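You operate a simulated robot arm through the tools that you are given. There is no shell and no other tool.

Carry out the task below with a simulated robot arm. There is one attempt and no reset: what you move stays moved.

## Task
Refill the feed bin to its line with Large pegs, then latch it.
Fine: tip from the box marked Large on the ledge; free the latch and lift the feed lid first; spill nothing; the box goes back where it was; the lid ends shut. Set down upright: green box. Where these are worked on the way, their far stop is far enough and under half their travel is too little: feed lid.

Only the result counts: the job must be done as asked and must still hold three seconds after the hand-in. Knocking over, shifting, dropping, spilling or breaking anything else fails it. A push-on lid holds only when it is set on centred and level and pressed home; a screw cap is set on level and turned clockwise until tight.

## Robot
A 6-joint arm with a two-finger gripper, fixed in place. Base frame: the origin is on the floor under the middle of its stand, x ahead of it, y to its left, z up. Lengths are in mm, angles in rad, forces in N, time in s.
With the tool pointing down near the work surface it reaches from about 200 to 820 mm from the base axis. Its first joint turns from -2.897 to 2.897 rad. Payload 3.43 kg.
The tool frame sits at the grasp point between the pads (the TCP): z along the fingers, y along the line on which they close. The tips reach 20 mm beyond it. The gripper opens to 190 mm; its body begins 248 mm behind the TCP.
Orientation is told as [roll, pitch, yaw] about the base's x, y, z axes, in that order, counted from this pose: with the fingers straight down and closing along the base's y, the tool's x points along the base's -x, its y along +y and its z along -z.

## Interface
- The arm moves only by the tool servo_tool. Its argument "steps" is a list of rows, each an object (a shift or turn left out is 0, a gripper value left out holds the last) with "offset": the shift along the base's x, y, z in units of 30 mm (1.0 is 30 mm), a list of three; "dr": the turn, a rotation vector about the base's x, y, z in units of 5 degrees (1.0 is 5 degrees), a list of three; "hand": the gripper command, from -1 (shut) to 1 (fully open), values between in proportion. In form: [{"offset": [x, y, z], "dr": [ax, ay, az], "hand": hand}, ...]. A call has 1 to 20 rows; each row shifts and turns the commanded pose from where the row before left it. A call with a number of a shift or a turn outside -1 to 1 is refused whole. A row lasts 0.2 s, in which the tool goes at most 50 mm and 0.15 rad; a call with a longer step from one row to the next is refused whole, and so is a gripper value outside its range. A pose out of reach is approached as far as the arm can. The call stops where the force on the tool passes 90 N (or 10 N more than at its start, if that is more) or the arm is blocked; 0.2 s more then pass. The fingers move at their own pace (about 153 mm/s each) and stop on an object; they squeeze with about 23 N. The grip force told is the motor's: it shows also when the fingers shut on nothing. Time passes only in rows, and 0.2 s behind the last, so rows that do not move let the fingers close. It gives the time, the measured TCP pose, the force on the tool (base axes), the opening and the grip force at its end, in the units of the frame above (readings bear some noise), with the torque about the TCP (base axes, N m) and any sound that the robot's microphone picked up.
- Cameras (640 x 400 px; columns grow to the right, rows downward): "scene" is fixed at [218.7, -650.5, 1564.2]; the picture's right is [0.69, -0.72, 0.00], its down [-0.47, -0.45, -0.76] and it looks along [0.55, 0.53, -0.65] (base axes); focal length 315 px, centre (320, 200). "wrist" rides on the gripper at [71, -8, -288] in the tool frame; the picture's right is [0.12, 0.99, 0.00], its down [-0.96, 0.12, -0.25] and it looks along [-0.25, 0.03, 0.97] (tool axes); focal length 261 px, centre (320, 200). There is no depth. A picture from a camera that has moved, and an enlarged one, comes with that camera's place and axes in the base frame and with its lens.
- camera(camera): a new picture of that camera. It takes no simulated time.
- move_column(by): moves the trunk up (or, below 0, down) by that many mm; the arm rides with it, the base frame stays. It gives what a move gives, with no picture.
- close_up(camera, box): a new picture of the part [left, top, right, bottom] of that camera's present view, enlarged. It takes no simulated time.
- sign_off(): hands the job in; it is judged then, once.

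Places have to be worked out from the pictures, the camera data and where the tool is seen. Open the gripper and draw the arm clear of the work before you hand the job in, unless the task says otherwise.

The tools are called after "Call:" by a JSON object that holds its "method" and its "body". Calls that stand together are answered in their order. servo_tool: Moves the arm, as the interface text tells. Its arguments: {"type":"object","properties":{"steps":{"type":"array","items":{"type":"object","properties":{"offset":{"type":"array","items":{"type":"number"}},"dr":{"type":"array","items":{"type":"number"}},"hand":{"type":"number"}}}}},"required":["steps"]} The other tools are called the same way: move_column (by) moves the trunk up or down; camera (camera) takes a picture; close_up (camera, box) takes an enlarged picture of a part of a camera's view; sign_off () hands the job in.

At the start:

```text
t: 0.0
position: [745.4, -139.2, 1132.1]
tool_rot: [0.0, 0.002, 0.0]
force: [-0.3, 0.3, -0.5]
ft_torque: [-0.02, 0.0, -0.01]
gripper_width: 189.8
grip_force: 0.0
trunk travel left (down, up): [-300.0, 140.0]
```

scene: 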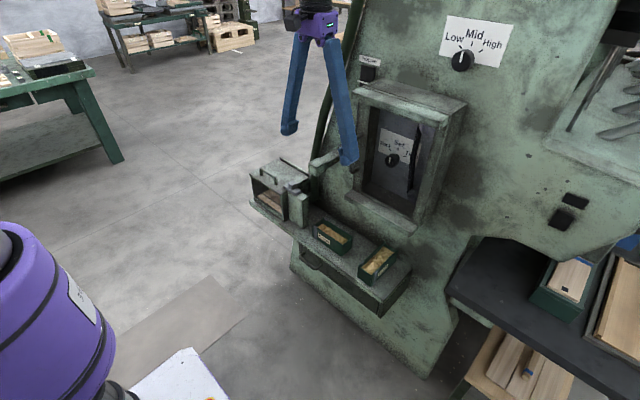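
wrist: 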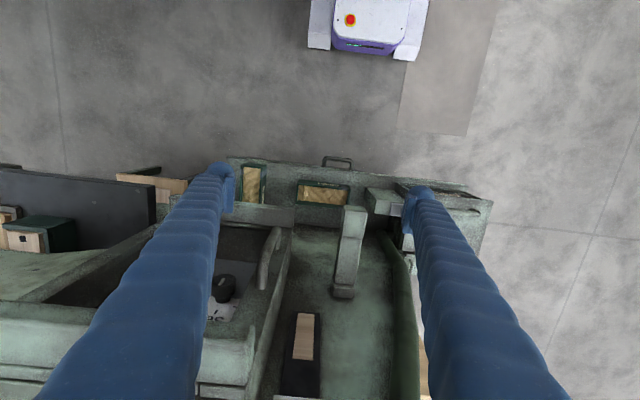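

I start by looking closely at the ledge with the feed bin and boxes in both cameras.

Call:
{"method": "close_up", "body": {"camera": "scene", "box": [230, 140, 430, 320]}}

Call:
{"method": "close_up", "body": {"camera": "wrist", "box": [220, 140, 500, 315]}}

Call:
{"method": "close_up", "body": {"camera": "scene", "box": [240, 150, 330, 230]}}

Call:
{"method": "close_up", "body": {"camera": "scene", "box": [300, 200, 420, 290]}}

```text
2.22 times, centred on (330, 230) of scene
camera zoom: at [218.7, -650.5, 1564.2], right [0.69, -0.72, 0.0], down [-0.47, -0.45, -0.76], along [0.55, 0.53, -0.65], focal length 700 px, centre (298, 133)
```

zoom: 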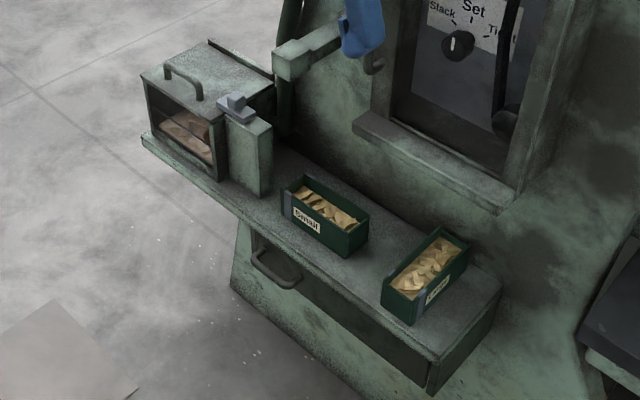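

```text
2.29 times, centred on (360, 228) of wrist
camera zoom: at [673.3, -147.6, 1419.3], right [-0.12, 0.99, 0.0], down [0.96, 0.12, 0.25], along [0.24, 0.03, -0.97], focal length 596 px, centre (229, 137)
```

zoom: 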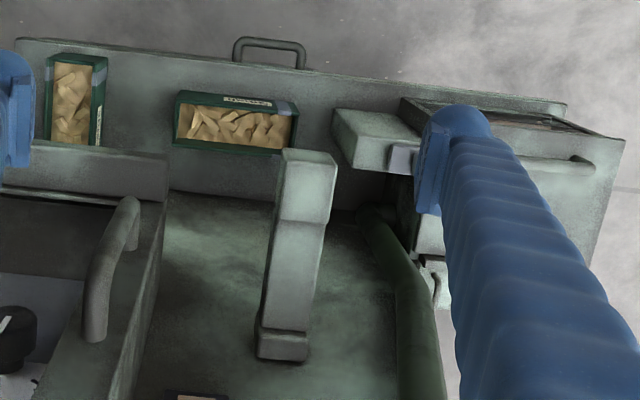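

```text
5.00 times, centred on (285, 190) of scene
camera zoom: at [218.7, -650.5, 1564.2], right [0.69, -0.72, 0.0], down [-0.47, -0.45, -0.76], along [0.55, 0.53, -0.65], focal length 1575 px, centre (495, 250)
```

zoom: 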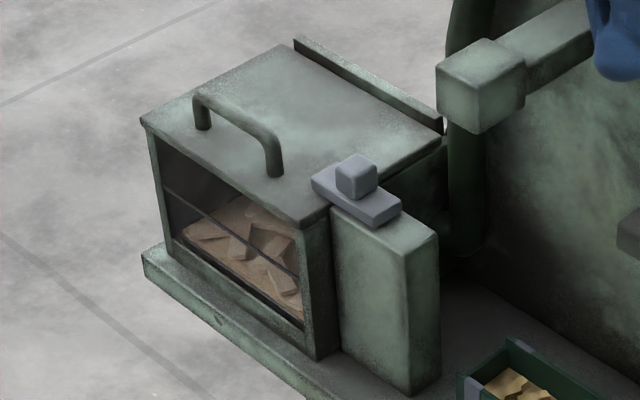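

```text
4.44 times, centred on (360, 245) of scene
camera zoom: at [218.7, -650.5, 1564.2], right [0.69, -0.72, 0.0], down [-0.47, -0.45, -0.76], along [0.55, 0.53, -0.65], focal length 1400 px, centre (142, 0)
```

zoom: 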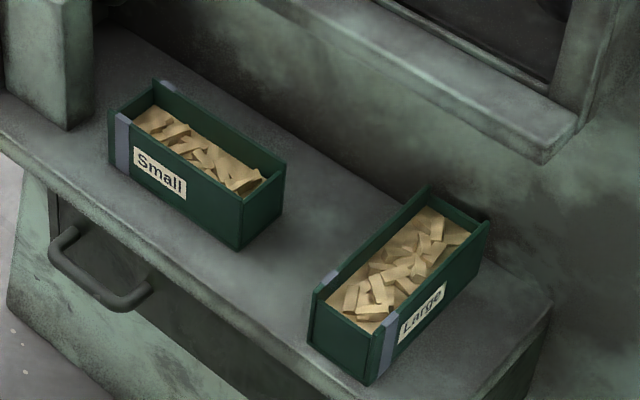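

The scene shows the bin with its window, hinge at the back, and a sliding latch on a post beside it, then the Small and Large boxes on the ledge. I'll back the arm off toward the base to get a clearer wrist view.

Call:
{"method": "servo_tool", "body": {"steps": [{"offset": [-1, 0, 0]}, {"offset": [-1, 0, 0]}, {"offset": [-1, 0, 0]}, {"offset": [-1, 0, 0]}, {"offset": [-1, 0, 0]}, {"offset": [-1, 0, 0]}]}}

Call:
{"method": "camera", "body": {"camera": "wrist"}}

Call:
{"method": "camera", "body": {"camera": "scene"}}

```text
t: 1.4
position: [562.1, -139.0, 1134.3]
tool_rot: [0.0, -0.001, 0.0]
force: [-0.4, 0.0, 0.0]
ft_torque: [0.0, -0.06, 0.01]
gripper_width: 189.9
grip_force: 0.0
trunk travel left (down, up): [-300.0, 140.0]
```

```text
taken
camera wrist: at [491.4, -147.3, 1420.6], right [-0.12, 0.99, 0.0], down [0.96, 0.12, 0.25], along [0.25, 0.03, -0.97], focal length 261 px, centre (320, 200)
```

wrist: 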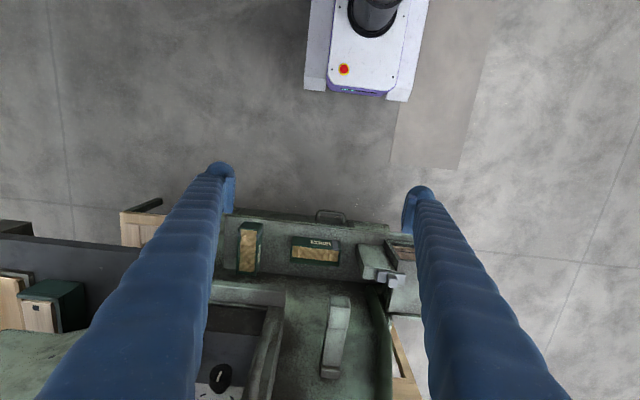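

```text
taken
```

scene: 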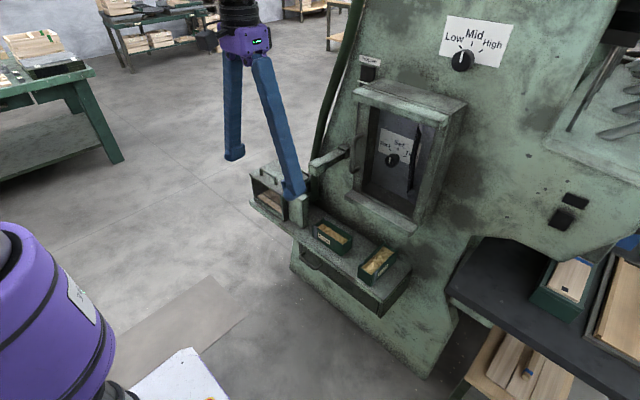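

The right finger hides the bin. I shift the hand to the left (+y) so the bin and latch lie between the fingers, and look again.

Call:
{"method": "servo_tool", "body": {"steps": [{"offset": [0, 1, 0]}, {"offset": [0, 1, 0]}, {"offset": [0, 1, 0]}, {"offset": [0, 1, 0]}, {"offset": [0, 1, 0]}, {"offset": [0, 1, 0]}]}}

Call:
{"method": "camera", "body": {"camera": "wrist"}}

Call:
{"method": "close_up", "body": {"camera": "wrist", "box": [220, 180, 440, 317]}}

Call:
{"method": "close_up", "body": {"camera": "scene", "box": [240, 150, 330, 230]}}

```text
t: 2.8
position: [564.1, 40.2, 1133.6]
tool_rot: [-0.001, 0.0, 0.001]
force: [-0.1, 0.1, -0.3]
ft_torque: [-0.07, -0.02, 0.0]
gripper_width: 190.1
grip_force: 0.3
trunk travel left (down, up): [-300.0, 140.0]
```

```text
taken
camera wrist: at [492.9, 33.6, 1420.0], right [-0.12, 0.99, 0.0], down [0.96, 0.12, 0.25], along [0.24, 0.03, -0.97], focal length 261 px, centre (320, 200)
```

wrist: 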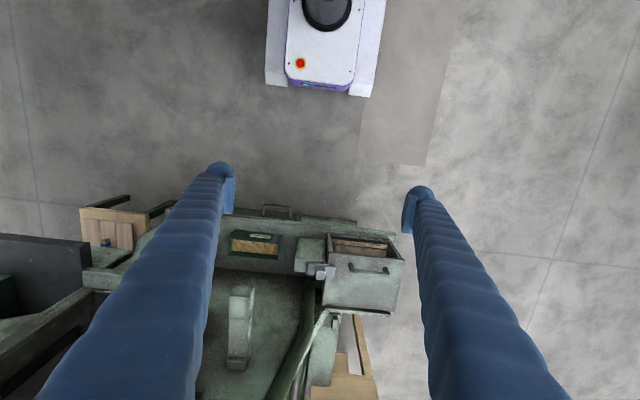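

```text
2.91 times, centred on (330, 248) of wrist
camera zoom: at [492.9, 33.6, 1420.0], right [-0.12, 0.99, 0.0], down [0.96, 0.12, 0.25], along [0.24, 0.03, -0.97], focal length 758 px, centre (291, 59)
```

zoom: 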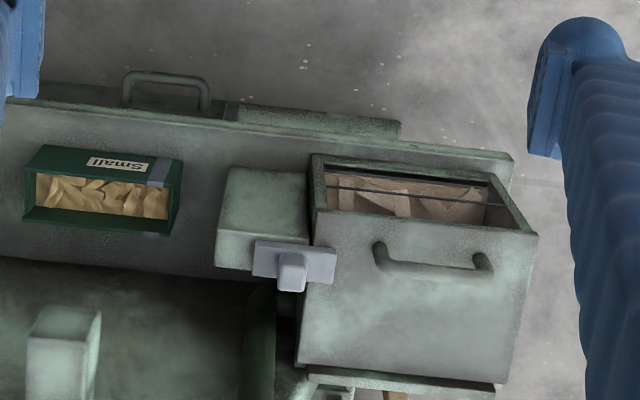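

```text
5.00 times, centred on (285, 190) of scene
camera zoom: at [218.7, -650.5, 1564.2], right [0.69, -0.72, 0.0], down [-0.47, -0.45, -0.76], along [0.55, 0.53, -0.65], focal length 1575 px, centre (495, 250)
```

zoom: 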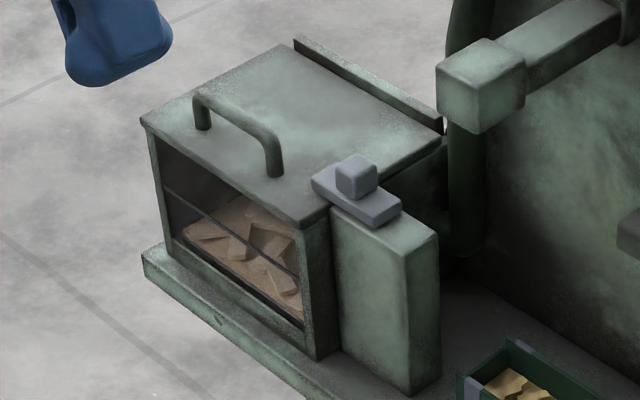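

Triangulating both views: lid top z≈805 (x 783–940, y 92–290, hinge at the back), latch knob ≈(826, 75, 848), ledge z≈653, Large box x≈783–939, y≈-286…-346, rim z≈710. I bring the wrist camera lower, tilted forward in front of the bin, to study the lid, latch and window.

Call:
{"method": "servo_tool", "body": {"steps": [{"offset": [0.2, 0.5, -0.9], "dr": [0, -0.6, 0]}, {"offset": [0.2, 0.5, -0.9], "dr": [0, -0.6, 0]}, {"offset": [0.2, 0.5, -0.9], "dr": [0, -0.6, 0]}, {"offset": [0.2, 0.5, -0.9], "dr": [0, -0.6, 0]}, {"offset": [0.2, 0.5, -0.9], "dr": [0, -0.6, 0]}, {"offset": [0.2, 0.5, -0.9], "dr": [0, -0.6, 0]}, {"offset": [0.2, 0.5, -0.9], "dr": [0, -0.6, 0]}, {"offset": [0.2, 0.5, -0.9], "dr": [0, -0.6, 0]}, {"offset": [0.2, 0.5, -0.9], "dr": [0, -0.6, 0]}, {"offset": [0.2, 0.5, -0.9], "dr": [0, -0.6, 0]}]}}

Call:
{"method": "camera", "body": {"camera": "wrist"}}

Call:
{"method": "camera", "body": {"camera": "scene"}}

```text
t: 5.0
position: [635.9, 145.1, 915.2]
tool_rot: [-0.083, -0.47, -0.017]
force: [1.1, 5.6, -1.2]
ft_torque: [-1.04, 0.15, -0.4]
gripper_width: 189.9
grip_force: 0.0
out of reach, approached as far as the arm can: row 5, 6, 7, 9, 10
trunk travel left (down, up): [-300.0, 140.0]
```

```text
taken
camera wrist: at [442.4, 164.8, 1137.5], right [-0.05, 0.99, -0.13], down [0.75, 0.12, 0.65], along [0.66, -0.06, -0.75], focal length 261 px, centre (320, 200)
```

wrist: 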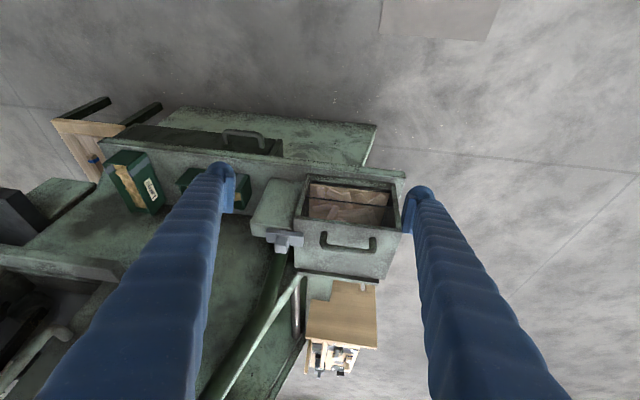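

```text
taken
```

scene: 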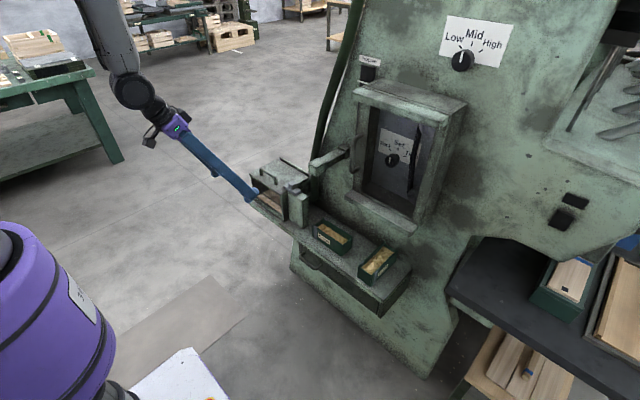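

Part of that move was out of reach with the trunk this high, and the arm is clear of everything (TCP about 130 mm in front of the ledge). I lower the trunk so the arm has room to tilt forward.

Call:
{"method": "move_column", "body": {"by": -150}}

Call:
{"method": "camera", "body": {"camera": "scene"}}

```text
t: 6.8
position: [636.0, 153.6, 765.6]
tool_rot: [-0.075, -0.47, 0.015]
force: [-0.5, 0.0, 0.2]
ft_torque: [0.0, 0.0, 0.01]
gripper_width: 189.9
grip_force: 0.1
trunk travel left (down, up): [-150.0, 290.0]
```

```text
taken
```

scene: 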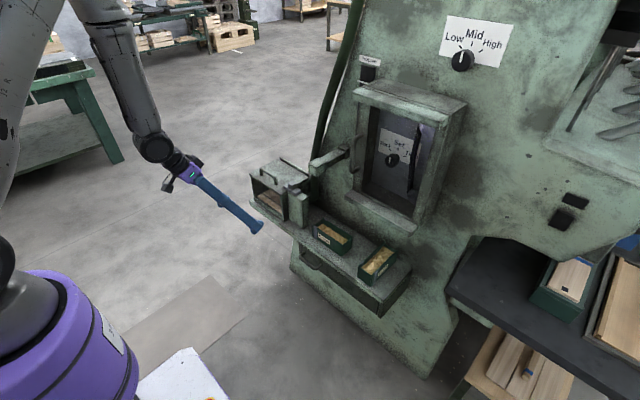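

Now I raise the hand relative to the lowered trunk and level the roll error, to see if this pose is reachable and get a good view of the bin.

Call:
{"method": "servo_tool", "body": {"steps": [{"offset": [0, 0.3, 0.8]}, {"offset": [0, 0.3, 0.8]}, {"offset": [0, 0.2, 0.8]}, {"offset": [0, 0, 0.8]}, {}]}}

Call:
{"method": "camera", "body": {"camera": "wrist"}}

```text
t: 8.0
position: [635.3, 178.3, 861.8]
tool_rot: [-0.076, -0.473, 0.018]
force: [-0.1, 0.0, 0.0]
ft_torque: [0.04, 0.0, -0.04]
gripper_width: 190.1
grip_force: 0.0
trunk travel left (down, up): [-150.0, 290.0]
```

```text
taken
camera wrist: at [442.5, 188.6, 1084.2], right [-0.09, 0.99, -0.12], down [0.75, 0.14, 0.65], along [0.66, -0.03, -0.75], focal length 261 px, centre (320, 200)
```

wrist: 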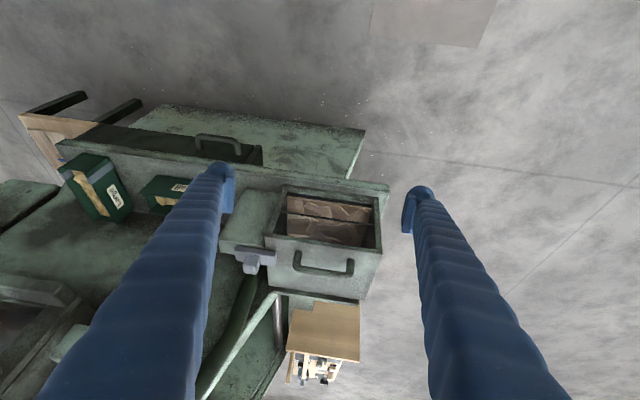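

The pose is reachable now. I null the small roll error, and move the hand toward +y so the bin front is seen clearly between the fingers.

Call:
{"method": "servo_tool", "body": {"steps": [{"offset": [0, 0.5, 0], "dr": [0.39, 0, 0.1]}, {"offset": [0, 0, 0], "dr": [0.39, 0, 0.09]}, {}]}}

Call:
{"method": "close_up", "body": {"camera": "wrist", "box": [220, 160, 420, 310]}}

Call:
{"method": "close_up", "body": {"camera": "scene", "box": [245, 150, 325, 230]}}

Call:
{"method": "close_up", "body": {"camera": "scene", "box": [150, 140, 280, 240]}}

```text
t: 8.8
position: [636.3, 192.0, 860.2]
tool_rot: [0.002, -0.47, -0.002]
force: [1.0, 0.3, -0.9]
ft_torque: [0.04, 0.0, 0.04]
gripper_width: 190.0
grip_force: 0.0
trunk travel left (down, up): [-150.0, 290.0]
```

```text
2.67 times, centred on (320, 235) of wrist
camera zoom: at [442.4, 184.5, 1084.0], right [-0.1, 0.99, -0.05], down [0.74, 0.11, 0.66], along [0.66, 0.03, -0.75], focal length 695 px, centre (320, 107)
```

zoom: 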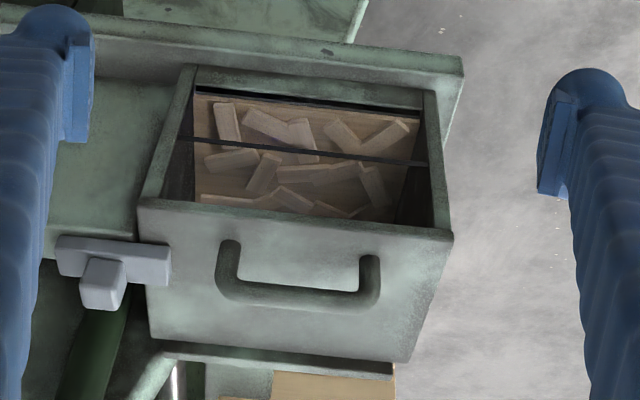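

```text
5.00 times, centred on (285, 190) of scene
camera zoom: at [218.7, -650.5, 1564.2], right [0.69, -0.72, 0.0], down [-0.47, -0.45, -0.76], along [0.55, 0.53, -0.65], focal length 1575 px, centre (495, 250)
```

zoom: 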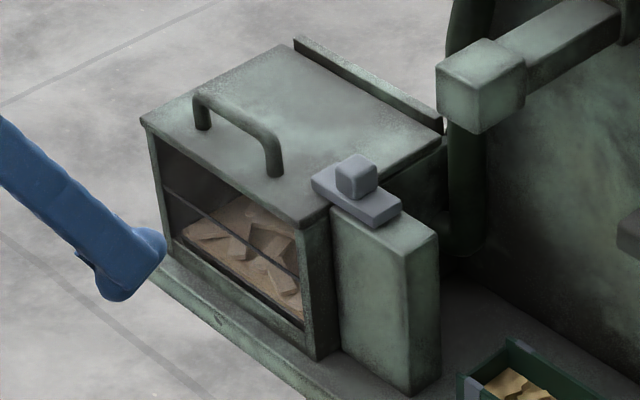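

```text
4.00 times, centred on (215, 190) of scene
camera zoom: at [218.7, -650.5, 1564.2], right [0.69, -0.72, 0.0], down [-0.47, -0.45, -0.76], along [0.55, 0.53, -0.65], focal length 1260 px, centre (740, 240)
```

zoom: 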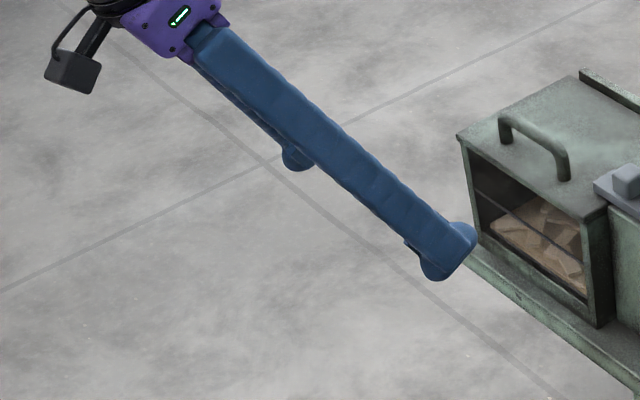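

The window shows the marked line above the present peg level. I zoom in on the lid's front edge to judge its overhang and on the latch.

Call:
{"method": "close_up", "body": {"camera": "scene", "box": [282, 172, 322, 197]}}

Call:
{"method": "close_up", "body": {"camera": "scene", "box": [252, 165, 302, 215]}}

Call:
{"method": "close_up", "body": {"camera": "wrist", "box": [255, 215, 335, 265]}}

Call:
{"method": "close_up", "body": {"camera": "wrist", "box": [320, 215, 400, 265]}}

```text
16.00 times, centred on (302, 184) of scene
camera zoom: at [218.7, -650.5, 1564.2], right [0.69, -0.72, 0.0], down [-0.47, -0.45, -0.76], along [0.55, 0.53, -0.65], focal length 5041 px, centre (608, 448)
```

zoom: 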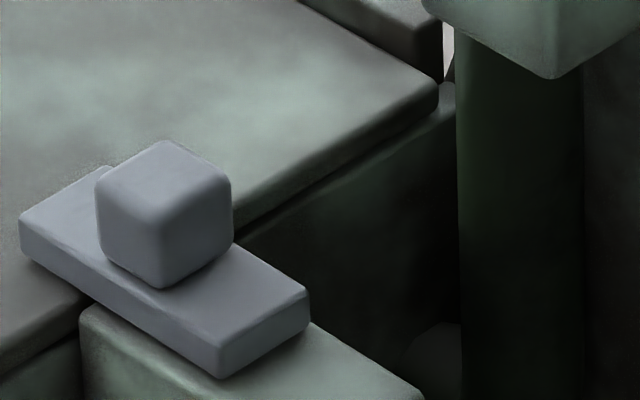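

```text
8.00 times, centred on (277, 190) of scene
camera zoom: at [218.7, -650.5, 1564.2], right [0.69, -0.72, 0.0], down [-0.47, -0.45, -0.76], along [0.55, 0.53, -0.65], focal length 2521 px, centre (664, 280)
```

zoom: 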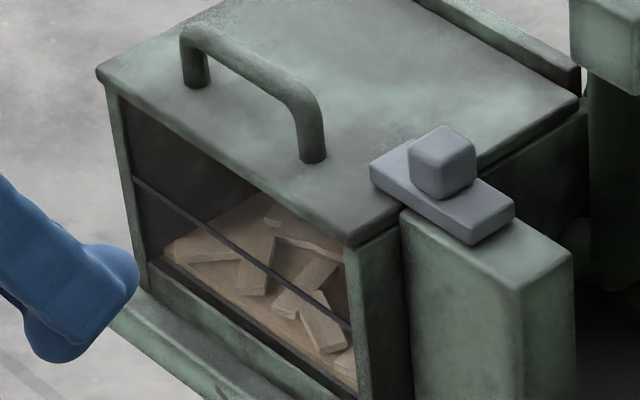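

```text
8.00 times, centred on (295, 240) of wrist
camera zoom: at [442.4, 184.5, 1084.0], right [-0.1, 0.99, -0.05], down [0.74, 0.11, 0.66], along [0.66, 0.03, -0.75], focal length 2085 px, centre (520, -120)
```

zoom: 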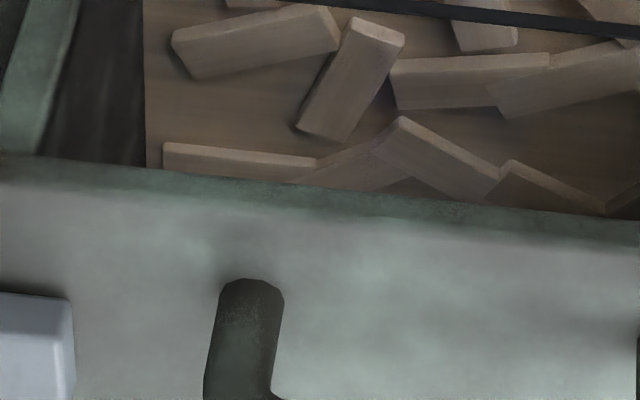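

```text
8.00 times, centred on (360, 240) of wrist
camera zoom: at [442.4, 184.5, 1084.0], right [-0.1, 0.99, -0.05], down [0.74, 0.11, 0.66], along [0.66, 0.03, -0.75], focal length 2085 px, centre (0, -120)
```

zoom: 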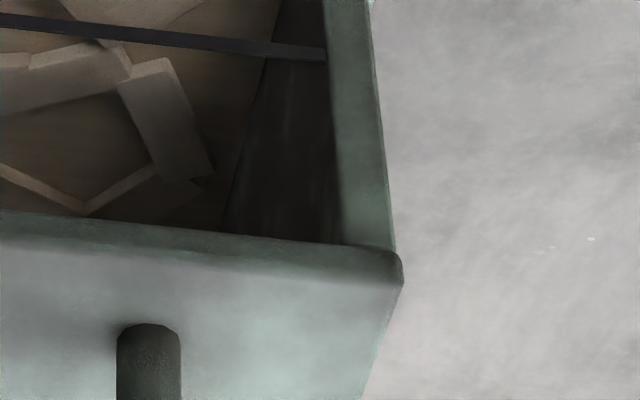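

The latch is a bar with a cube knob overlapping the lid's edge; it looks like it slides along y on its post. I'll narrow the fingers to about 60 mm, move above the knob at safe height and check alignment.

Call:
{"method": "servo_tool", "body": {"steps": [{"offset": [0, -0.48, 0.35], "dr": [0, 0.175, 0], "hand": -0.37}, {"offset": [0, -0.49, 0.35], "dr": [0, 0.175, 0]}, {"offset": [0, -0.49, 0.35], "dr": [0, 0.175, 0]}, {"offset": [0, -0.49, 0.35], "dr": [0, 0.175, 0]}, {"offset": [0, -0.49, 0.35], "dr": [0, 0.175, 0]}, {"offset": [0, -0.49, 0.35], "dr": [0, 0.175, 0]}, {"offset": [0, -0.49, 0.35], "dr": [0, 0.175, 0]}, {"offset": [0, -0.49, 0.35], "dr": [0, 0.175, 0]}, {"offset": [0.9, 0, 0]}, {"offset": [0.9, 0, 0]}, {"offset": [0.9, 0, 0]}, {"offset": [0.9, 0, 0]}, {"offset": [0.9, 0, 0]}, {}]}}

Call:
{"method": "camera", "body": {"camera": "wrist"}}

Call:
{"method": "camera", "body": {"camera": "scene"}}

```text
t: 11.8
position: [769.5, 74.6, 945.9]
tool_rot: [0.002, -0.349, -0.005]
force: [0.0, 0.1, -0.2]
ft_torque: [0.01, 0.04, 0.01]
gripper_width: 59.8
grip_force: 0.0
trunk travel left (down, up): [-150.0, 290.0]
```

```text
taken
camera wrist: at [605.9, 67.4, 1190.2], right [-0.11, 0.99, -0.04], down [0.82, 0.11, 0.56], along [0.56, 0.03, -0.83], focal length 261 px, centre (320, 200)
```

wrist: 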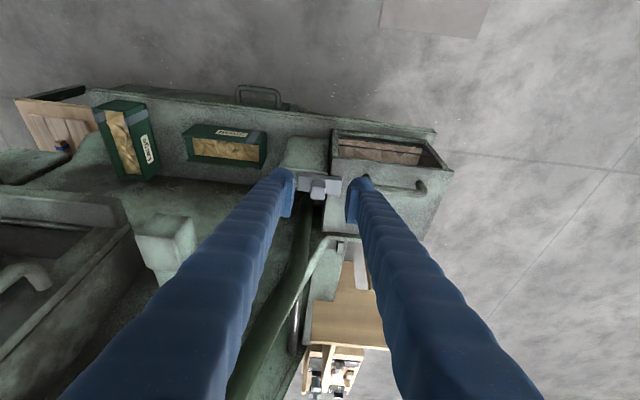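

```text
taken
```

scene: 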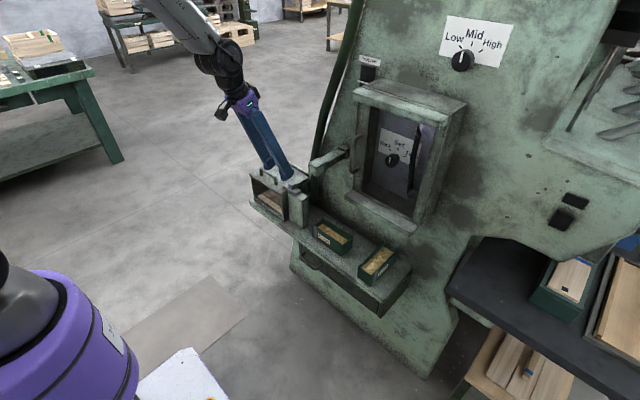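

Alignment looks good; I check the knob's place from this nearer view.

Call:
{"method": "close_up", "body": {"camera": "wrist", "box": [270, 150, 390, 225]}}

```text
5.33 times, centred on (330, 188) of wrist
camera zoom: at [605.9, 67.4, 1190.2], right [-0.11, 0.99, -0.04], down [0.82, 0.11, 0.56], along [0.56, 0.03, -0.83], focal length 1390 px, centre (267, 267)
```

zoom: 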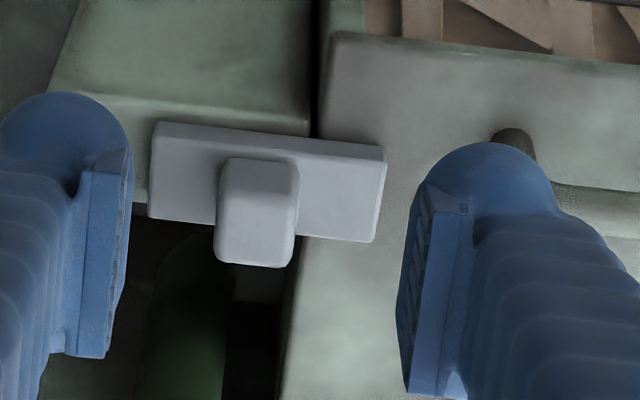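

The knob sits at about (824, 75, 848). I move over it and descend so the pads straddle it.

Call:
{"method": "servo_tool", "body": {"steps": [{"offset": [0.9, 0, 0]}, {"offset": [0.9, 0, 0]}, {"offset": [0, 0, -0.7]}, {"offset": [0, 0, -0.7]}, {"offset": [0, 0, -0.7]}, {"offset": [0, 0, -0.5]}, {"offset": [0, 0, -0.4]}, {}]}}

Call:
{"method": "close_up", "body": {"camera": "wrist", "box": [260, 150, 380, 225]}}

Call:
{"method": "close_up", "body": {"camera": "scene", "box": [260, 150, 340, 200]}}

```text
t: 13.6
position: [825.6, 74.9, 855.6]
tool_rot: [0.0, -0.35, -0.003]
force: [-0.2, -0.9, -0.2]
ft_torque: [0.01, -0.02, 0.0]
gripper_width: 59.8
grip_force: 0.0
trunk travel left (down, up): [-150.0, 290.0]
```

```text
5.33 times, centred on (320, 188) of wrist
camera zoom: at [660.9, 67.5, 1099.8], right [-0.11, 0.99, -0.04], down [0.82, 0.11, 0.56], along [0.56, 0.03, -0.83], focal length 1390 px, centre (320, 267)
```

zoom: 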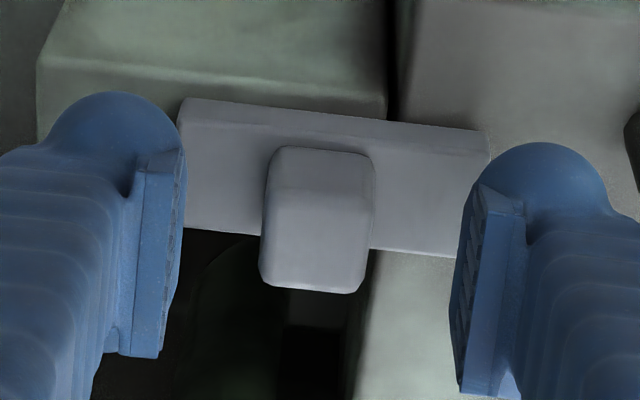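

```text
8.00 times, centred on (300, 175) of scene
camera zoom: at [218.7, -650.5, 1564.2], right [0.69, -0.72, 0.0], down [-0.47, -0.45, -0.76], along [0.55, 0.53, -0.65], focal length 2521 px, centre (480, 400)
```

zoom: 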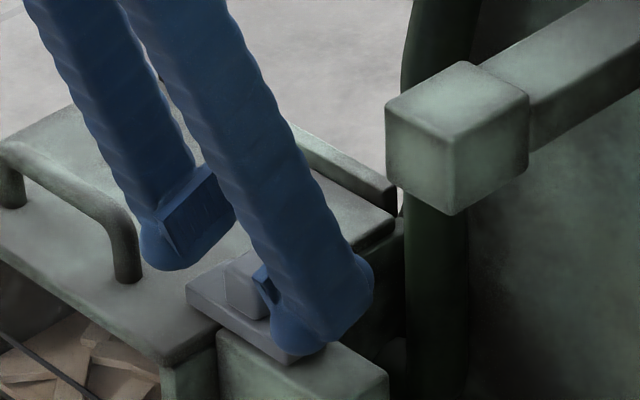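

The pads straddle the knob. I close on it.

Call:
{"method": "servo_tool", "body": {"steps": [{"hand": -1}, {"hand": -1}, {"hand": -1}]}}

Call:
{"method": "close_up", "body": {"camera": "wrist", "box": [260, 150, 380, 225]}}

```text
t: 14.3
position: [826.4, 73.5, 855.4]
tool_rot: [0.002, -0.349, -0.003]
force: [2.4, -14.2, -0.6]
ft_torque: [-0.17, -0.02, 0.11]
gripper_width: 23.1
grip_force: 45.4
trunk travel left (down, up): [-150.0, 290.0]
```

```text
5.33 times, centred on (320, 188) of wrist
camera zoom: at [661.0, 66.5, 1099.8], right [-0.11, 0.99, -0.04], down [0.82, 0.11, 0.56], along [0.56, 0.03, -0.83], focal length 1390 px, centre (320, 267)
```

zoom: 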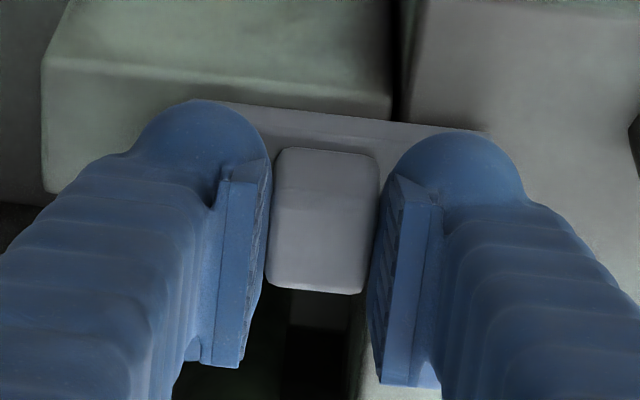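

Gripped at 23 mm. I draw the latch gently toward -y, away from the lid, and watch the force.

Call:
{"method": "servo_tool", "body": {"steps": [{"offset": [0, -0.2, 0]}, {"offset": [0, -0.2, 0]}, {}]}}

Call:
{"method": "close_up", "body": {"camera": "wrist", "box": [260, 150, 380, 225]}}

```text
t: 15.2
position: [825.9, 62.7, 855.1]
tool_rot: [0.001, -0.349, -0.003]
force: [3.7, -0.6, -5.2]
ft_torque: [-0.01, -0.12, 0.11]
gripper_width: 23.0
grip_force: 44.6
trunk travel left (down, up): [-150.0, 290.0]
```

```text
5.33 times, centred on (320, 188) of wrist
camera zoom: at [661.0, 55.7, 1099.8], right [-0.11, 0.99, -0.04], down [0.82, 0.11, 0.56], along [0.56, 0.03, -0.83], focal length 1390 px, centre (320, 267)
```

zoom: 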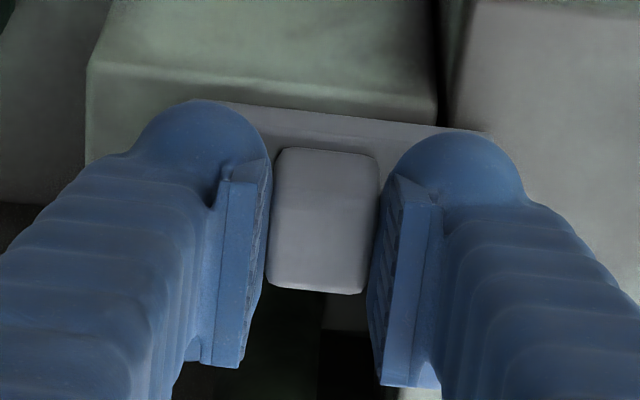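

The bar slides. I continue -y until its stop.

Call:
{"method": "servo_tool", "body": {"steps": [{"offset": [0, -0.2, 0]}, {"offset": [0, -0.2, 0]}, {"offset": [0, -0.2, 0]}, {"offset": [0, -0.1, 0]}, {}]}}

Call:
{"method": "close_up", "body": {"camera": "wrist", "box": [260, 150, 380, 225]}}

```text
t: 16.4
position: [824.6, 44.0, 855.6]
tool_rot: [0.001, -0.349, -0.001]
force: [5.0, 14.6, -3.5]
ft_torque: [0.15, 0.07, 0.07]
gripper_width: 23.0
grip_force: 45.0
trunk travel left (down, up): [-150.0, 290.0]
```

```text
5.33 times, centred on (320, 188) of wrist
camera zoom: at [660.9, 36.3, 1099.7], right [-0.11, 0.99, -0.04], down [0.82, 0.11, 0.56], along [0.56, 0.03, -0.83], focal length 1390 px, centre (320, 267)
```

zoom: 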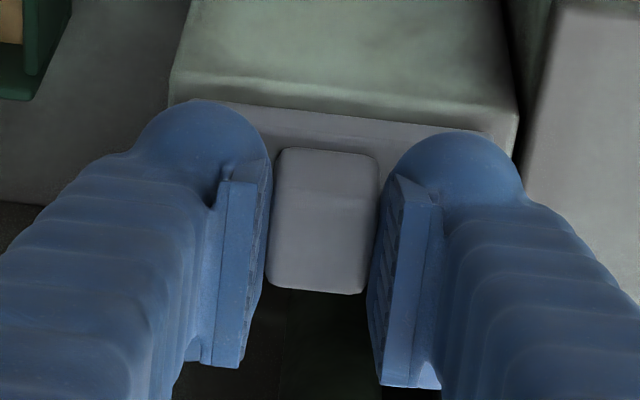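

Stop reached at y≈44 (30 mm travel); the bar is clear of the lid. I open the fingers and rise straight up, then check.

Call:
{"method": "servo_tool", "body": {"steps": [{"offset": [0, 0.05, 0], "hand": -0.45}, {"hand": -0.45}, {"offset": [0, 0, 0.6]}, {"offset": [0, 0, 0.9]}, {"offset": [0, 0, 0.9]}, {"offset": [-0.9, 0, 0.6]}, {"offset": [-1, 0, 0.3]}, {"offset": [-1, 0, 0]}]}}

Call:
{"method": "close_up", "body": {"camera": "scene", "box": [250, 150, 330, 200]}}

Call:
{"method": "camera", "body": {"camera": "wrist"}}

```text
t: 18.1
position: [737.8, 43.9, 953.7]
tool_rot: [0.0, -0.348, -0.003]
force: [-0.4, 1.0, -0.4]
ft_torque: [0.02, 0.02, 0.01]
gripper_width: 52.2
grip_force: 0.1
trunk travel left (down, up): [-150.0, 290.0]
```

```text
8.00 times, centred on (290, 175) of scene
camera zoom: at [218.7, -650.5, 1564.2], right [0.69, -0.72, 0.0], down [-0.47, -0.45, -0.76], along [0.55, 0.53, -0.65], focal length 2521 px, centre (560, 400)
```

zoom: 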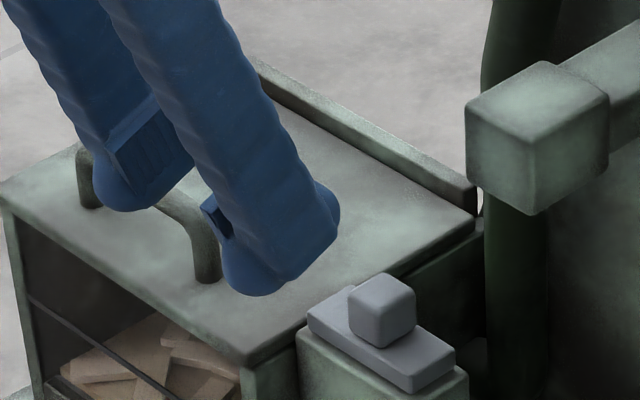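

```text
taken
camera wrist: at [572.5, 36.8, 1198.9], right [-0.11, 0.99, -0.04], down [0.82, 0.11, 0.56], along [0.56, 0.03, -0.83], focal length 261 px, centre (320, 200)
```

wrist: 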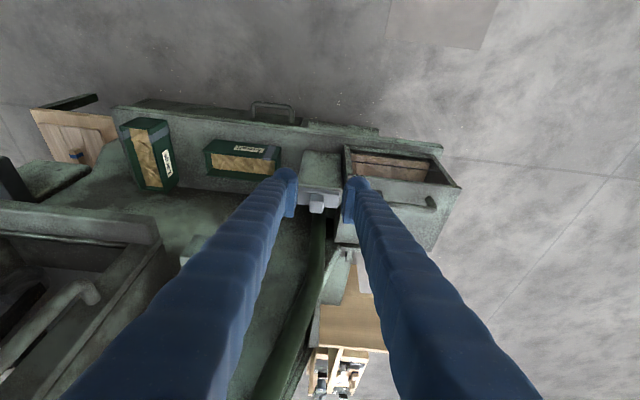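

Latch is free (bar entirely on its post). Before lifting the lid I need to know how far the arm reaches over the bin, so I rise, centre on the lid (y≈202) and step forward at a safe height.

Call:
{"method": "servo_tool", "body": {"steps": [{"offset": [0, 0.8, 0.7]}, {"offset": [0, 0.9, 0.7]}, {"offset": [0, 0.9, 0.6]}, {"offset": [0, 0.9, 0]}, {"offset": [0, 0.9, 0]}, {"offset": [0, 0.87, 0]}, {"offset": [1, 0, 0]}, {"offset": [1, 0, 0]}, {"offset": [1, 0, 0]}, {"offset": [1, 0, 0]}, {"offset": [1, 0, 0]}, {"offset": [1, 0, 0]}, {"offset": [1, 0, 0]}, {}]}}

Call:
{"method": "camera", "body": {"camera": "scene"}}

Call:
{"method": "camera", "body": {"camera": "wrist"}}

```text
t: 21.1
position: [948.5, 201.6, 1014.0]
tool_rot: [0.001, -0.35, -0.002]
force: [0.6, -1.1, 0.0]
ft_torque: [0.02, 0.01, 0.01]
gripper_width: 52.3
grip_force: 0.1
trunk travel left (down, up): [-150.0, 290.0]
```

```text
taken
```

scene: 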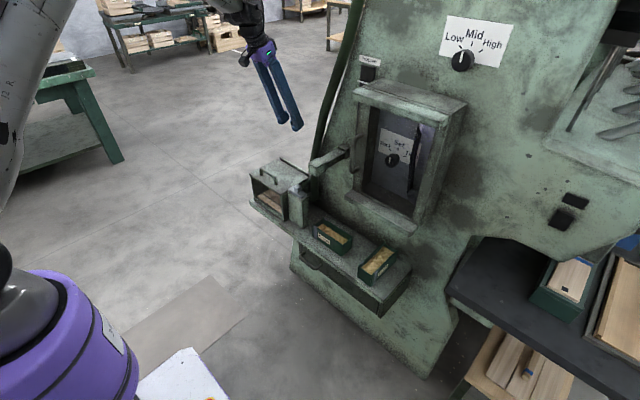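

```text
taken
camera wrist: at [783.3, 194.6, 1258.3], right [-0.11, 0.99, -0.04], down [0.82, 0.11, 0.56], along [0.56, 0.03, -0.83], focal length 261 px, centre (320, 200)
```

wrist: 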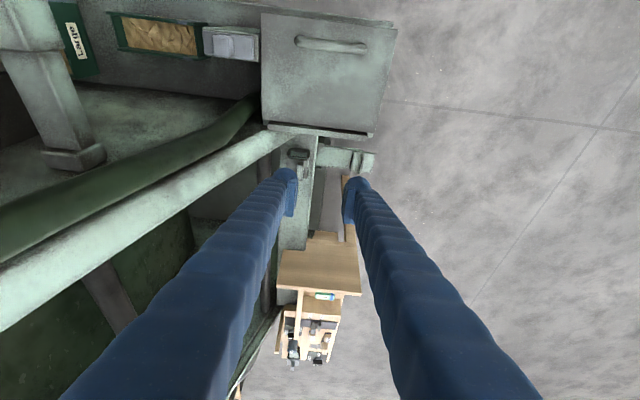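

Reach is ample here (x=949 with 20° tilt). I test whether the hand can go vertical and past vertical at this spot.

Call:
{"method": "servo_tool", "body": {"steps": [{"dr": [0, 1, 0]}, {"dr": [0, 1, 0]}, {"dr": [0, 1, 0]}, {"dr": [0, 1, 0]}, {"dr": [0, 1, 0]}, {"dr": [0, 1, 0]}, {}]}}

Call:
{"method": "camera", "body": {"camera": "wrist"}}

```text
t: 22.8
position: [911.5, 192.7, 1004.8]
tool_rot: [0.001, 0.179, -0.004]
force: [-0.6, -1.8, -0.5]
ft_torque: [0.06, 0.15, 0.0]
gripper_width: 52.0
grip_force: 0.1
out of reach, approached as far as the arm can: row 6
trunk travel left (down, up): [-150.0, 290.0]
```

```text
taken
camera wrist: at [892.9, 185.5, 1299.4], right [-0.11, 0.99, 0.02], down [0.99, 0.11, 0.07], along [0.07, 0.03, -1.0], focal length 261 px, centre (320, 200)
```

wrist: 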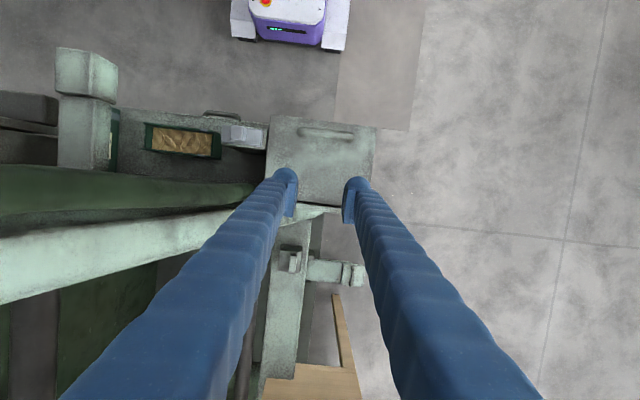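

The hand can go vertical near x≈948. Plan: grip the handle by its two end posts (y≈149 and 255) with the fingers closing along y, and swing it about the hinge. I go to a pre-grasp above the handle, tilted 25°, opened to about 150 mm.

Call:
{"method": "servo_tool", "body": {"steps": [{"offset": [-0.5, 0.05, -0.2], "dr": [0, -1, 0], "hand": 0.58}, {"offset": [-0.5, 0.05, -0.2], "dr": [0, -1, 0]}, {"offset": [-0.5, 0.05, -0.3], "dr": [0, -1, 0]}, {"offset": [-0.5, 0.05, -0.3], "dr": [0, -1, 0]}, {"offset": [-0.5, 0.05, -0.3], "dr": [0, -1, 0]}, {"offset": [-0.5, 0.05, -0.4], "dr": [0, -1, 0]}, {"offset": [-0.4, 0.01, -0.5], "dr": [0, -1, 0]}, {}]}}

Call:
{"method": "close_up", "body": {"camera": "wrist", "box": [220, 120, 420, 245]}}

```text
t: 24.6
position: [808.7, 203.5, 942.0]
tool_rot: [0.001, -0.439, -0.001]
force: [-0.5, -0.5, -0.2]
ft_torque: [-0.04, -0.01, -0.02]
gripper_width: 150.1
grip_force: 0.1
trunk travel left (down, up): [-150.0, 290.0]
```

```text
3.20 times, centred on (320, 182) of wrist
camera zoom: at [623.1, 195.8, 1171.1], right [-0.11, 0.99, -0.05], down [0.77, 0.11, 0.63], along [0.63, 0.03, -0.77], focal length 834 px, centre (320, 256)
```

zoom: 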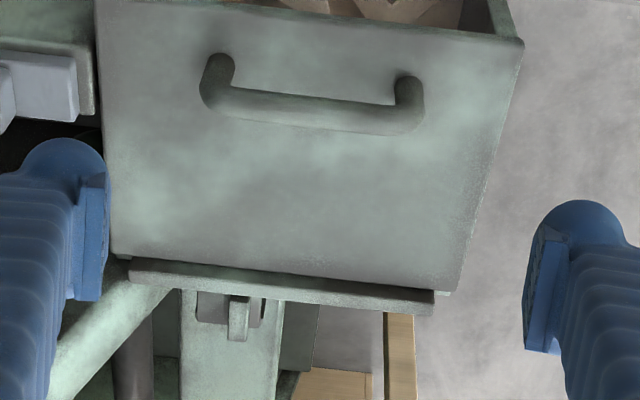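

From this closer view the handle's ends are at y≈144 and 246, bar at about (812, 196, 832). I centre on y=196 and descend so the pads flank the handle ends.

Call:
{"method": "servo_tool", "body": {"steps": [{"offset": [0.05, -0.25, -0.8]}, {"offset": [0, 0, -0.8]}, {"offset": [0, 0, -0.8]}, {"offset": [0, 0, -0.7]}, {"offset": [0, 0, -0.2]}, {}]}}

Call:
{"method": "close_up", "body": {"camera": "wrist", "box": [220, 120, 420, 245]}}

Call:
{"method": "close_up", "body": {"camera": "scene", "box": [240, 150, 320, 200]}}

```text
t: 25.9
position: [809.5, 195.0, 842.5]
tool_rot: [0.0, -0.435, -0.004]
force: [-0.1, 0.3, 0.0]
ft_torque: [0.02, -0.03, 0.01]
gripper_width: 150.0
grip_force: 0.1
trunk travel left (down, up): [-150.0, 290.0]
```

```text
3.20 times, centred on (320, 182) of wrist
camera zoom: at [624.5, 188.2, 1071.8], right [-0.11, 0.99, -0.05], down [0.77, 0.11, 0.63], along [0.63, 0.03, -0.77], focal length 834 px, centre (320, 256)
```

zoom: 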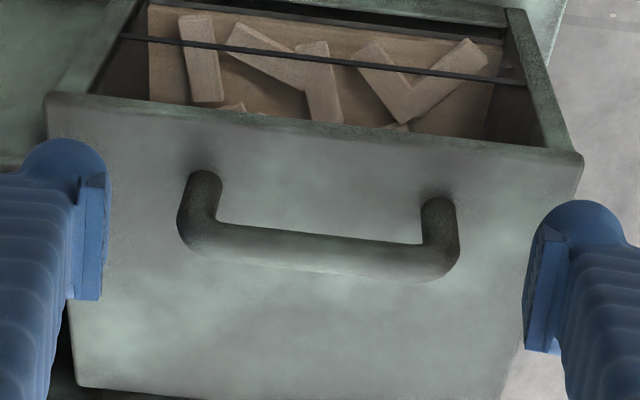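

```text
8.00 times, centred on (280, 175) of scene
camera zoom: at [218.7, -650.5, 1564.2], right [0.69, -0.72, 0.0], down [-0.47, -0.45, -0.76], along [0.55, 0.53, -0.65], focal length 2521 px, centre (640, 400)
```

zoom: 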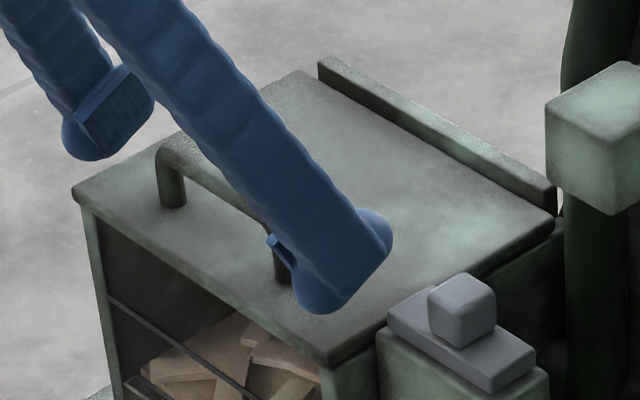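

The pads are centred on the handle. I close on its end posts.

Call:
{"method": "servo_tool", "body": {"steps": [{"hand": -1}, {"hand": -1}, {"hand": -1}]}}

Call:
{"method": "close_up", "body": {"camera": "wrist", "box": [220, 120, 420, 245]}}

Call:
{"method": "close_up", "body": {"camera": "scene", "box": [240, 150, 320, 200]}}

```text
t: 26.8
position: [811.3, 195.6, 841.8]
tool_rot: [0.002, -0.436, -0.003]
force: [0.4, -1.6, -0.4]
ft_torque: [-0.19, 0.04, -0.05]
gripper_width: 100.8
grip_force: 45.0
trunk travel left (down, up): [-150.0, 290.0]
```

```text
3.20 times, centred on (320, 182) of wrist
camera zoom: at [624.6, 188.0, 1071.8], right [-0.11, 0.99, -0.05], down [0.77, 0.11, 0.63], along [0.63, 0.03, -0.77], focal length 834 px, centre (320, 256)
```

zoom: 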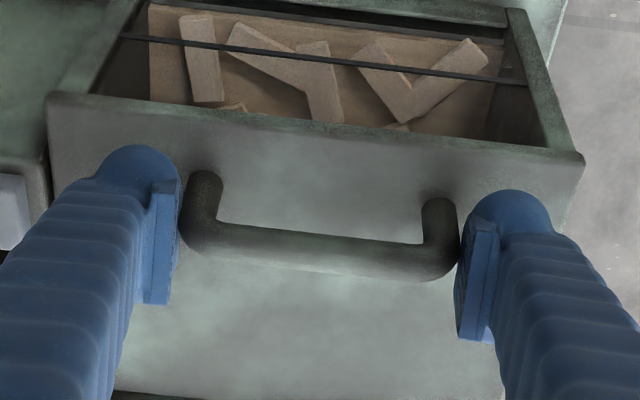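

```text
8.00 times, centred on (280, 175) of scene
camera zoom: at [218.7, -650.5, 1564.2], right [0.69, -0.72, 0.0], down [-0.47, -0.45, -0.76], along [0.55, 0.53, -0.65], focal length 2521 px, centre (640, 400)
```

zoom: 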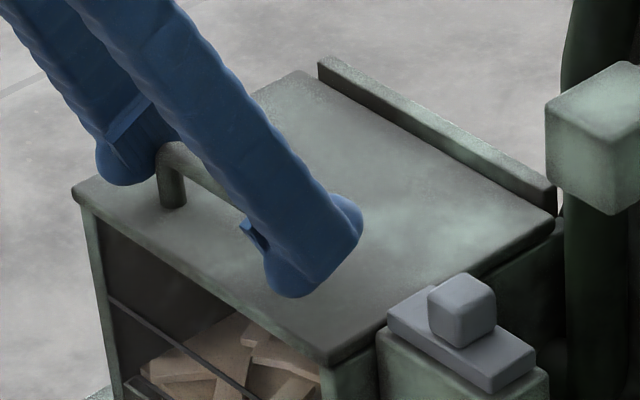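

Grip on the handle is firm (100.8 mm). I lift along the hinge arc (hinge ≈ x 940, z 802), first 30°, easing the tilt as I go.

Call:
{"method": "servo_tool", "body": {"steps": [{"offset": [0.11, 0, 0.365], "dr": [0, 0.3, 0]}, {"offset": [0.14, 0, 0.353], "dr": [0, 0.3, 0]}, {"offset": [0.173, 0, 0.34], "dr": [0, 0.3, 0]}, {"offset": [0.203, 0, 0.327], "dr": [0, 0.3, 0]}, {"offset": [0.227, 0, 0.31], "dr": [0, 0.3, 0]}, {"offset": [0.253, 0, 0.287], "dr": [0, 0.3, 0]}, {}]}}

Call:
{"method": "close_up", "body": {"camera": "scene", "box": [230, 130, 330, 210]}}

Call:
{"method": "camera", "body": {"camera": "wrist"}}

```text
t: 28.4
position: [841.9, 196.2, 894.1]
tool_rot: [0.0, -0.279, -0.001]
force: [-15.0, 46.1, -1.2]
ft_torque: [0.57, 1.29, 0.02]
gripper_width: 101.0
grip_force: 44.9
out of reach, approached as far as the arm can: row 1, 2
trunk travel left (down, up): [-150.0, 290.0]
```

```text
5.00 times, centred on (280, 170) of scene
camera zoom: at [218.7, -650.5, 1564.2], right [0.69, -0.72, 0.0], down [-0.47, -0.45, -0.76], along [0.55, 0.53, -0.65], focal length 1575 px, centre (520, 350)
```

zoom: 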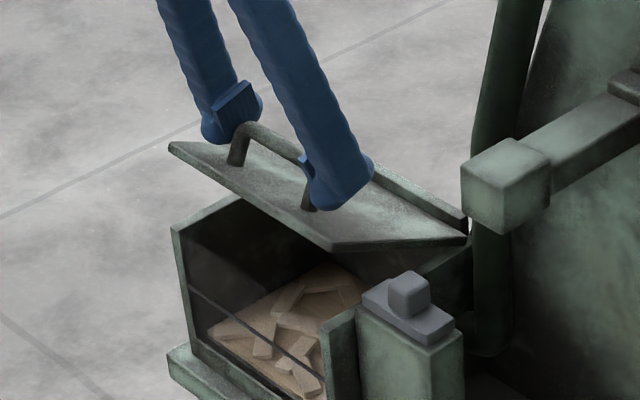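

```text
taken
camera wrist: at [694.1, 187.9, 1150.1], right [-0.11, 0.99, -0.03], down [0.86, 0.11, 0.5], along [0.5, 0.03, -0.86], focal length 261 px, centre (320, 200)
```

wrist: 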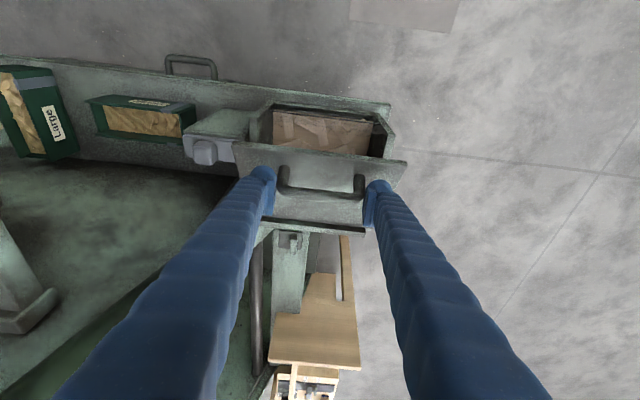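

The lid is up about 30°. There's a 46 N sideways load, so I relax toward +y slightly and re-read.

Call:
{"method": "servo_tool", "body": {"steps": [{"offset": [0, 0.07, 0]}, {}]}}

```text
t: 28.9
position: [841.6, 195.4, 896.6]
tool_rot: [-0.002, -0.279, -0.003]
force: [-13.2, 31.7, 1.0]
ft_torque: [-0.25, 0.86, 0.08]
gripper_width: 101.1
grip_force: 44.7
trunk travel left (down, up): [-150.0, 290.0]
```

Shifting +y reduces it (~7 N/mm). I relax the rest.

Call:
{"method": "servo_tool", "body": {"steps": [{"offset": [-0.04, 0.14, 0]}, {}]}}

```text
t: 29.6
position: [842.3, 195.9, 895.1]
tool_rot: [-0.001, -0.279, -0.003]
force: [-0.1, -7.0, 1.1]
ft_torque: [-1.54, -0.28, 1.0]
gripper_width: 101.2
grip_force: 45.1
trunk travel left (down, up): [-150.0, 290.0]
```

Load is now small. I continue the arc by another 15°.

Call:
{"method": "servo_tool", "body": {"steps": [{"offset": [0.28, 0, 0.263], "dr": [0, 0.3, 0]}, {"offset": [0.3, 0, 0.24], "dr": [0, 0.3, 0]}, {"offset": [0.32, 0, 0.213], "dr": [0, 0.3, 0]}, {}]}}

Call:
{"method": "close_up", "body": {"camera": "scene", "box": [230, 130, 330, 210]}}

```text
t: 30.6
position: [867.3, 195.1, 917.6]
tool_rot: [0.001, -0.202, -0.003]
force: [-12.7, -30.1, 0.6]
ft_torque: [-0.73, 1.1, -0.66]
gripper_width: 101.3
grip_force: 45.2
trunk travel left (down, up): [-150.0, 290.0]
```

```text
5.00 times, centred on (280, 170) of scene
camera zoom: at [218.7, -650.5, 1564.2], right [0.69, -0.72, 0.0], down [-0.47, -0.45, -0.76], along [0.55, 0.53, -0.65], focal length 1575 px, centre (520, 350)
```

zoom: 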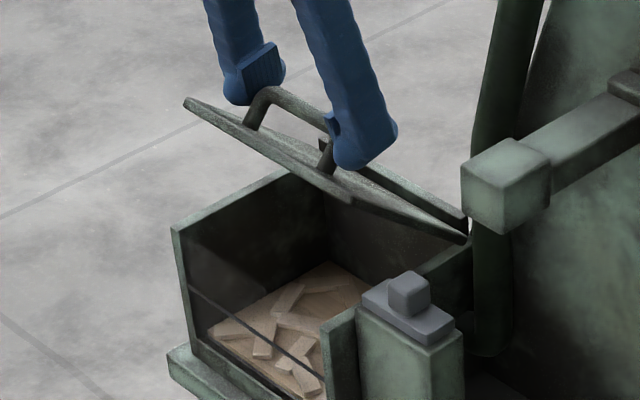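

A sideways load of the opposite sign crept in, so I trim y by -4 mm and x slightly back, then continue the arc.

Call:
{"method": "servo_tool", "body": {"steps": [{"offset": [-0.03, -0.13, 0]}, {}]}}

```text
t: 31.1
position: [868.6, 196.0, 916.3]
tool_rot: [0.003, -0.201, -0.001]
force: [-6.7, -8.8, 0.6]
ft_torque: [0.72, 0.51, -0.12]
gripper_width: 101.2
grip_force: 45.1
trunk travel left (down, up): [-150.0, 290.0]
```

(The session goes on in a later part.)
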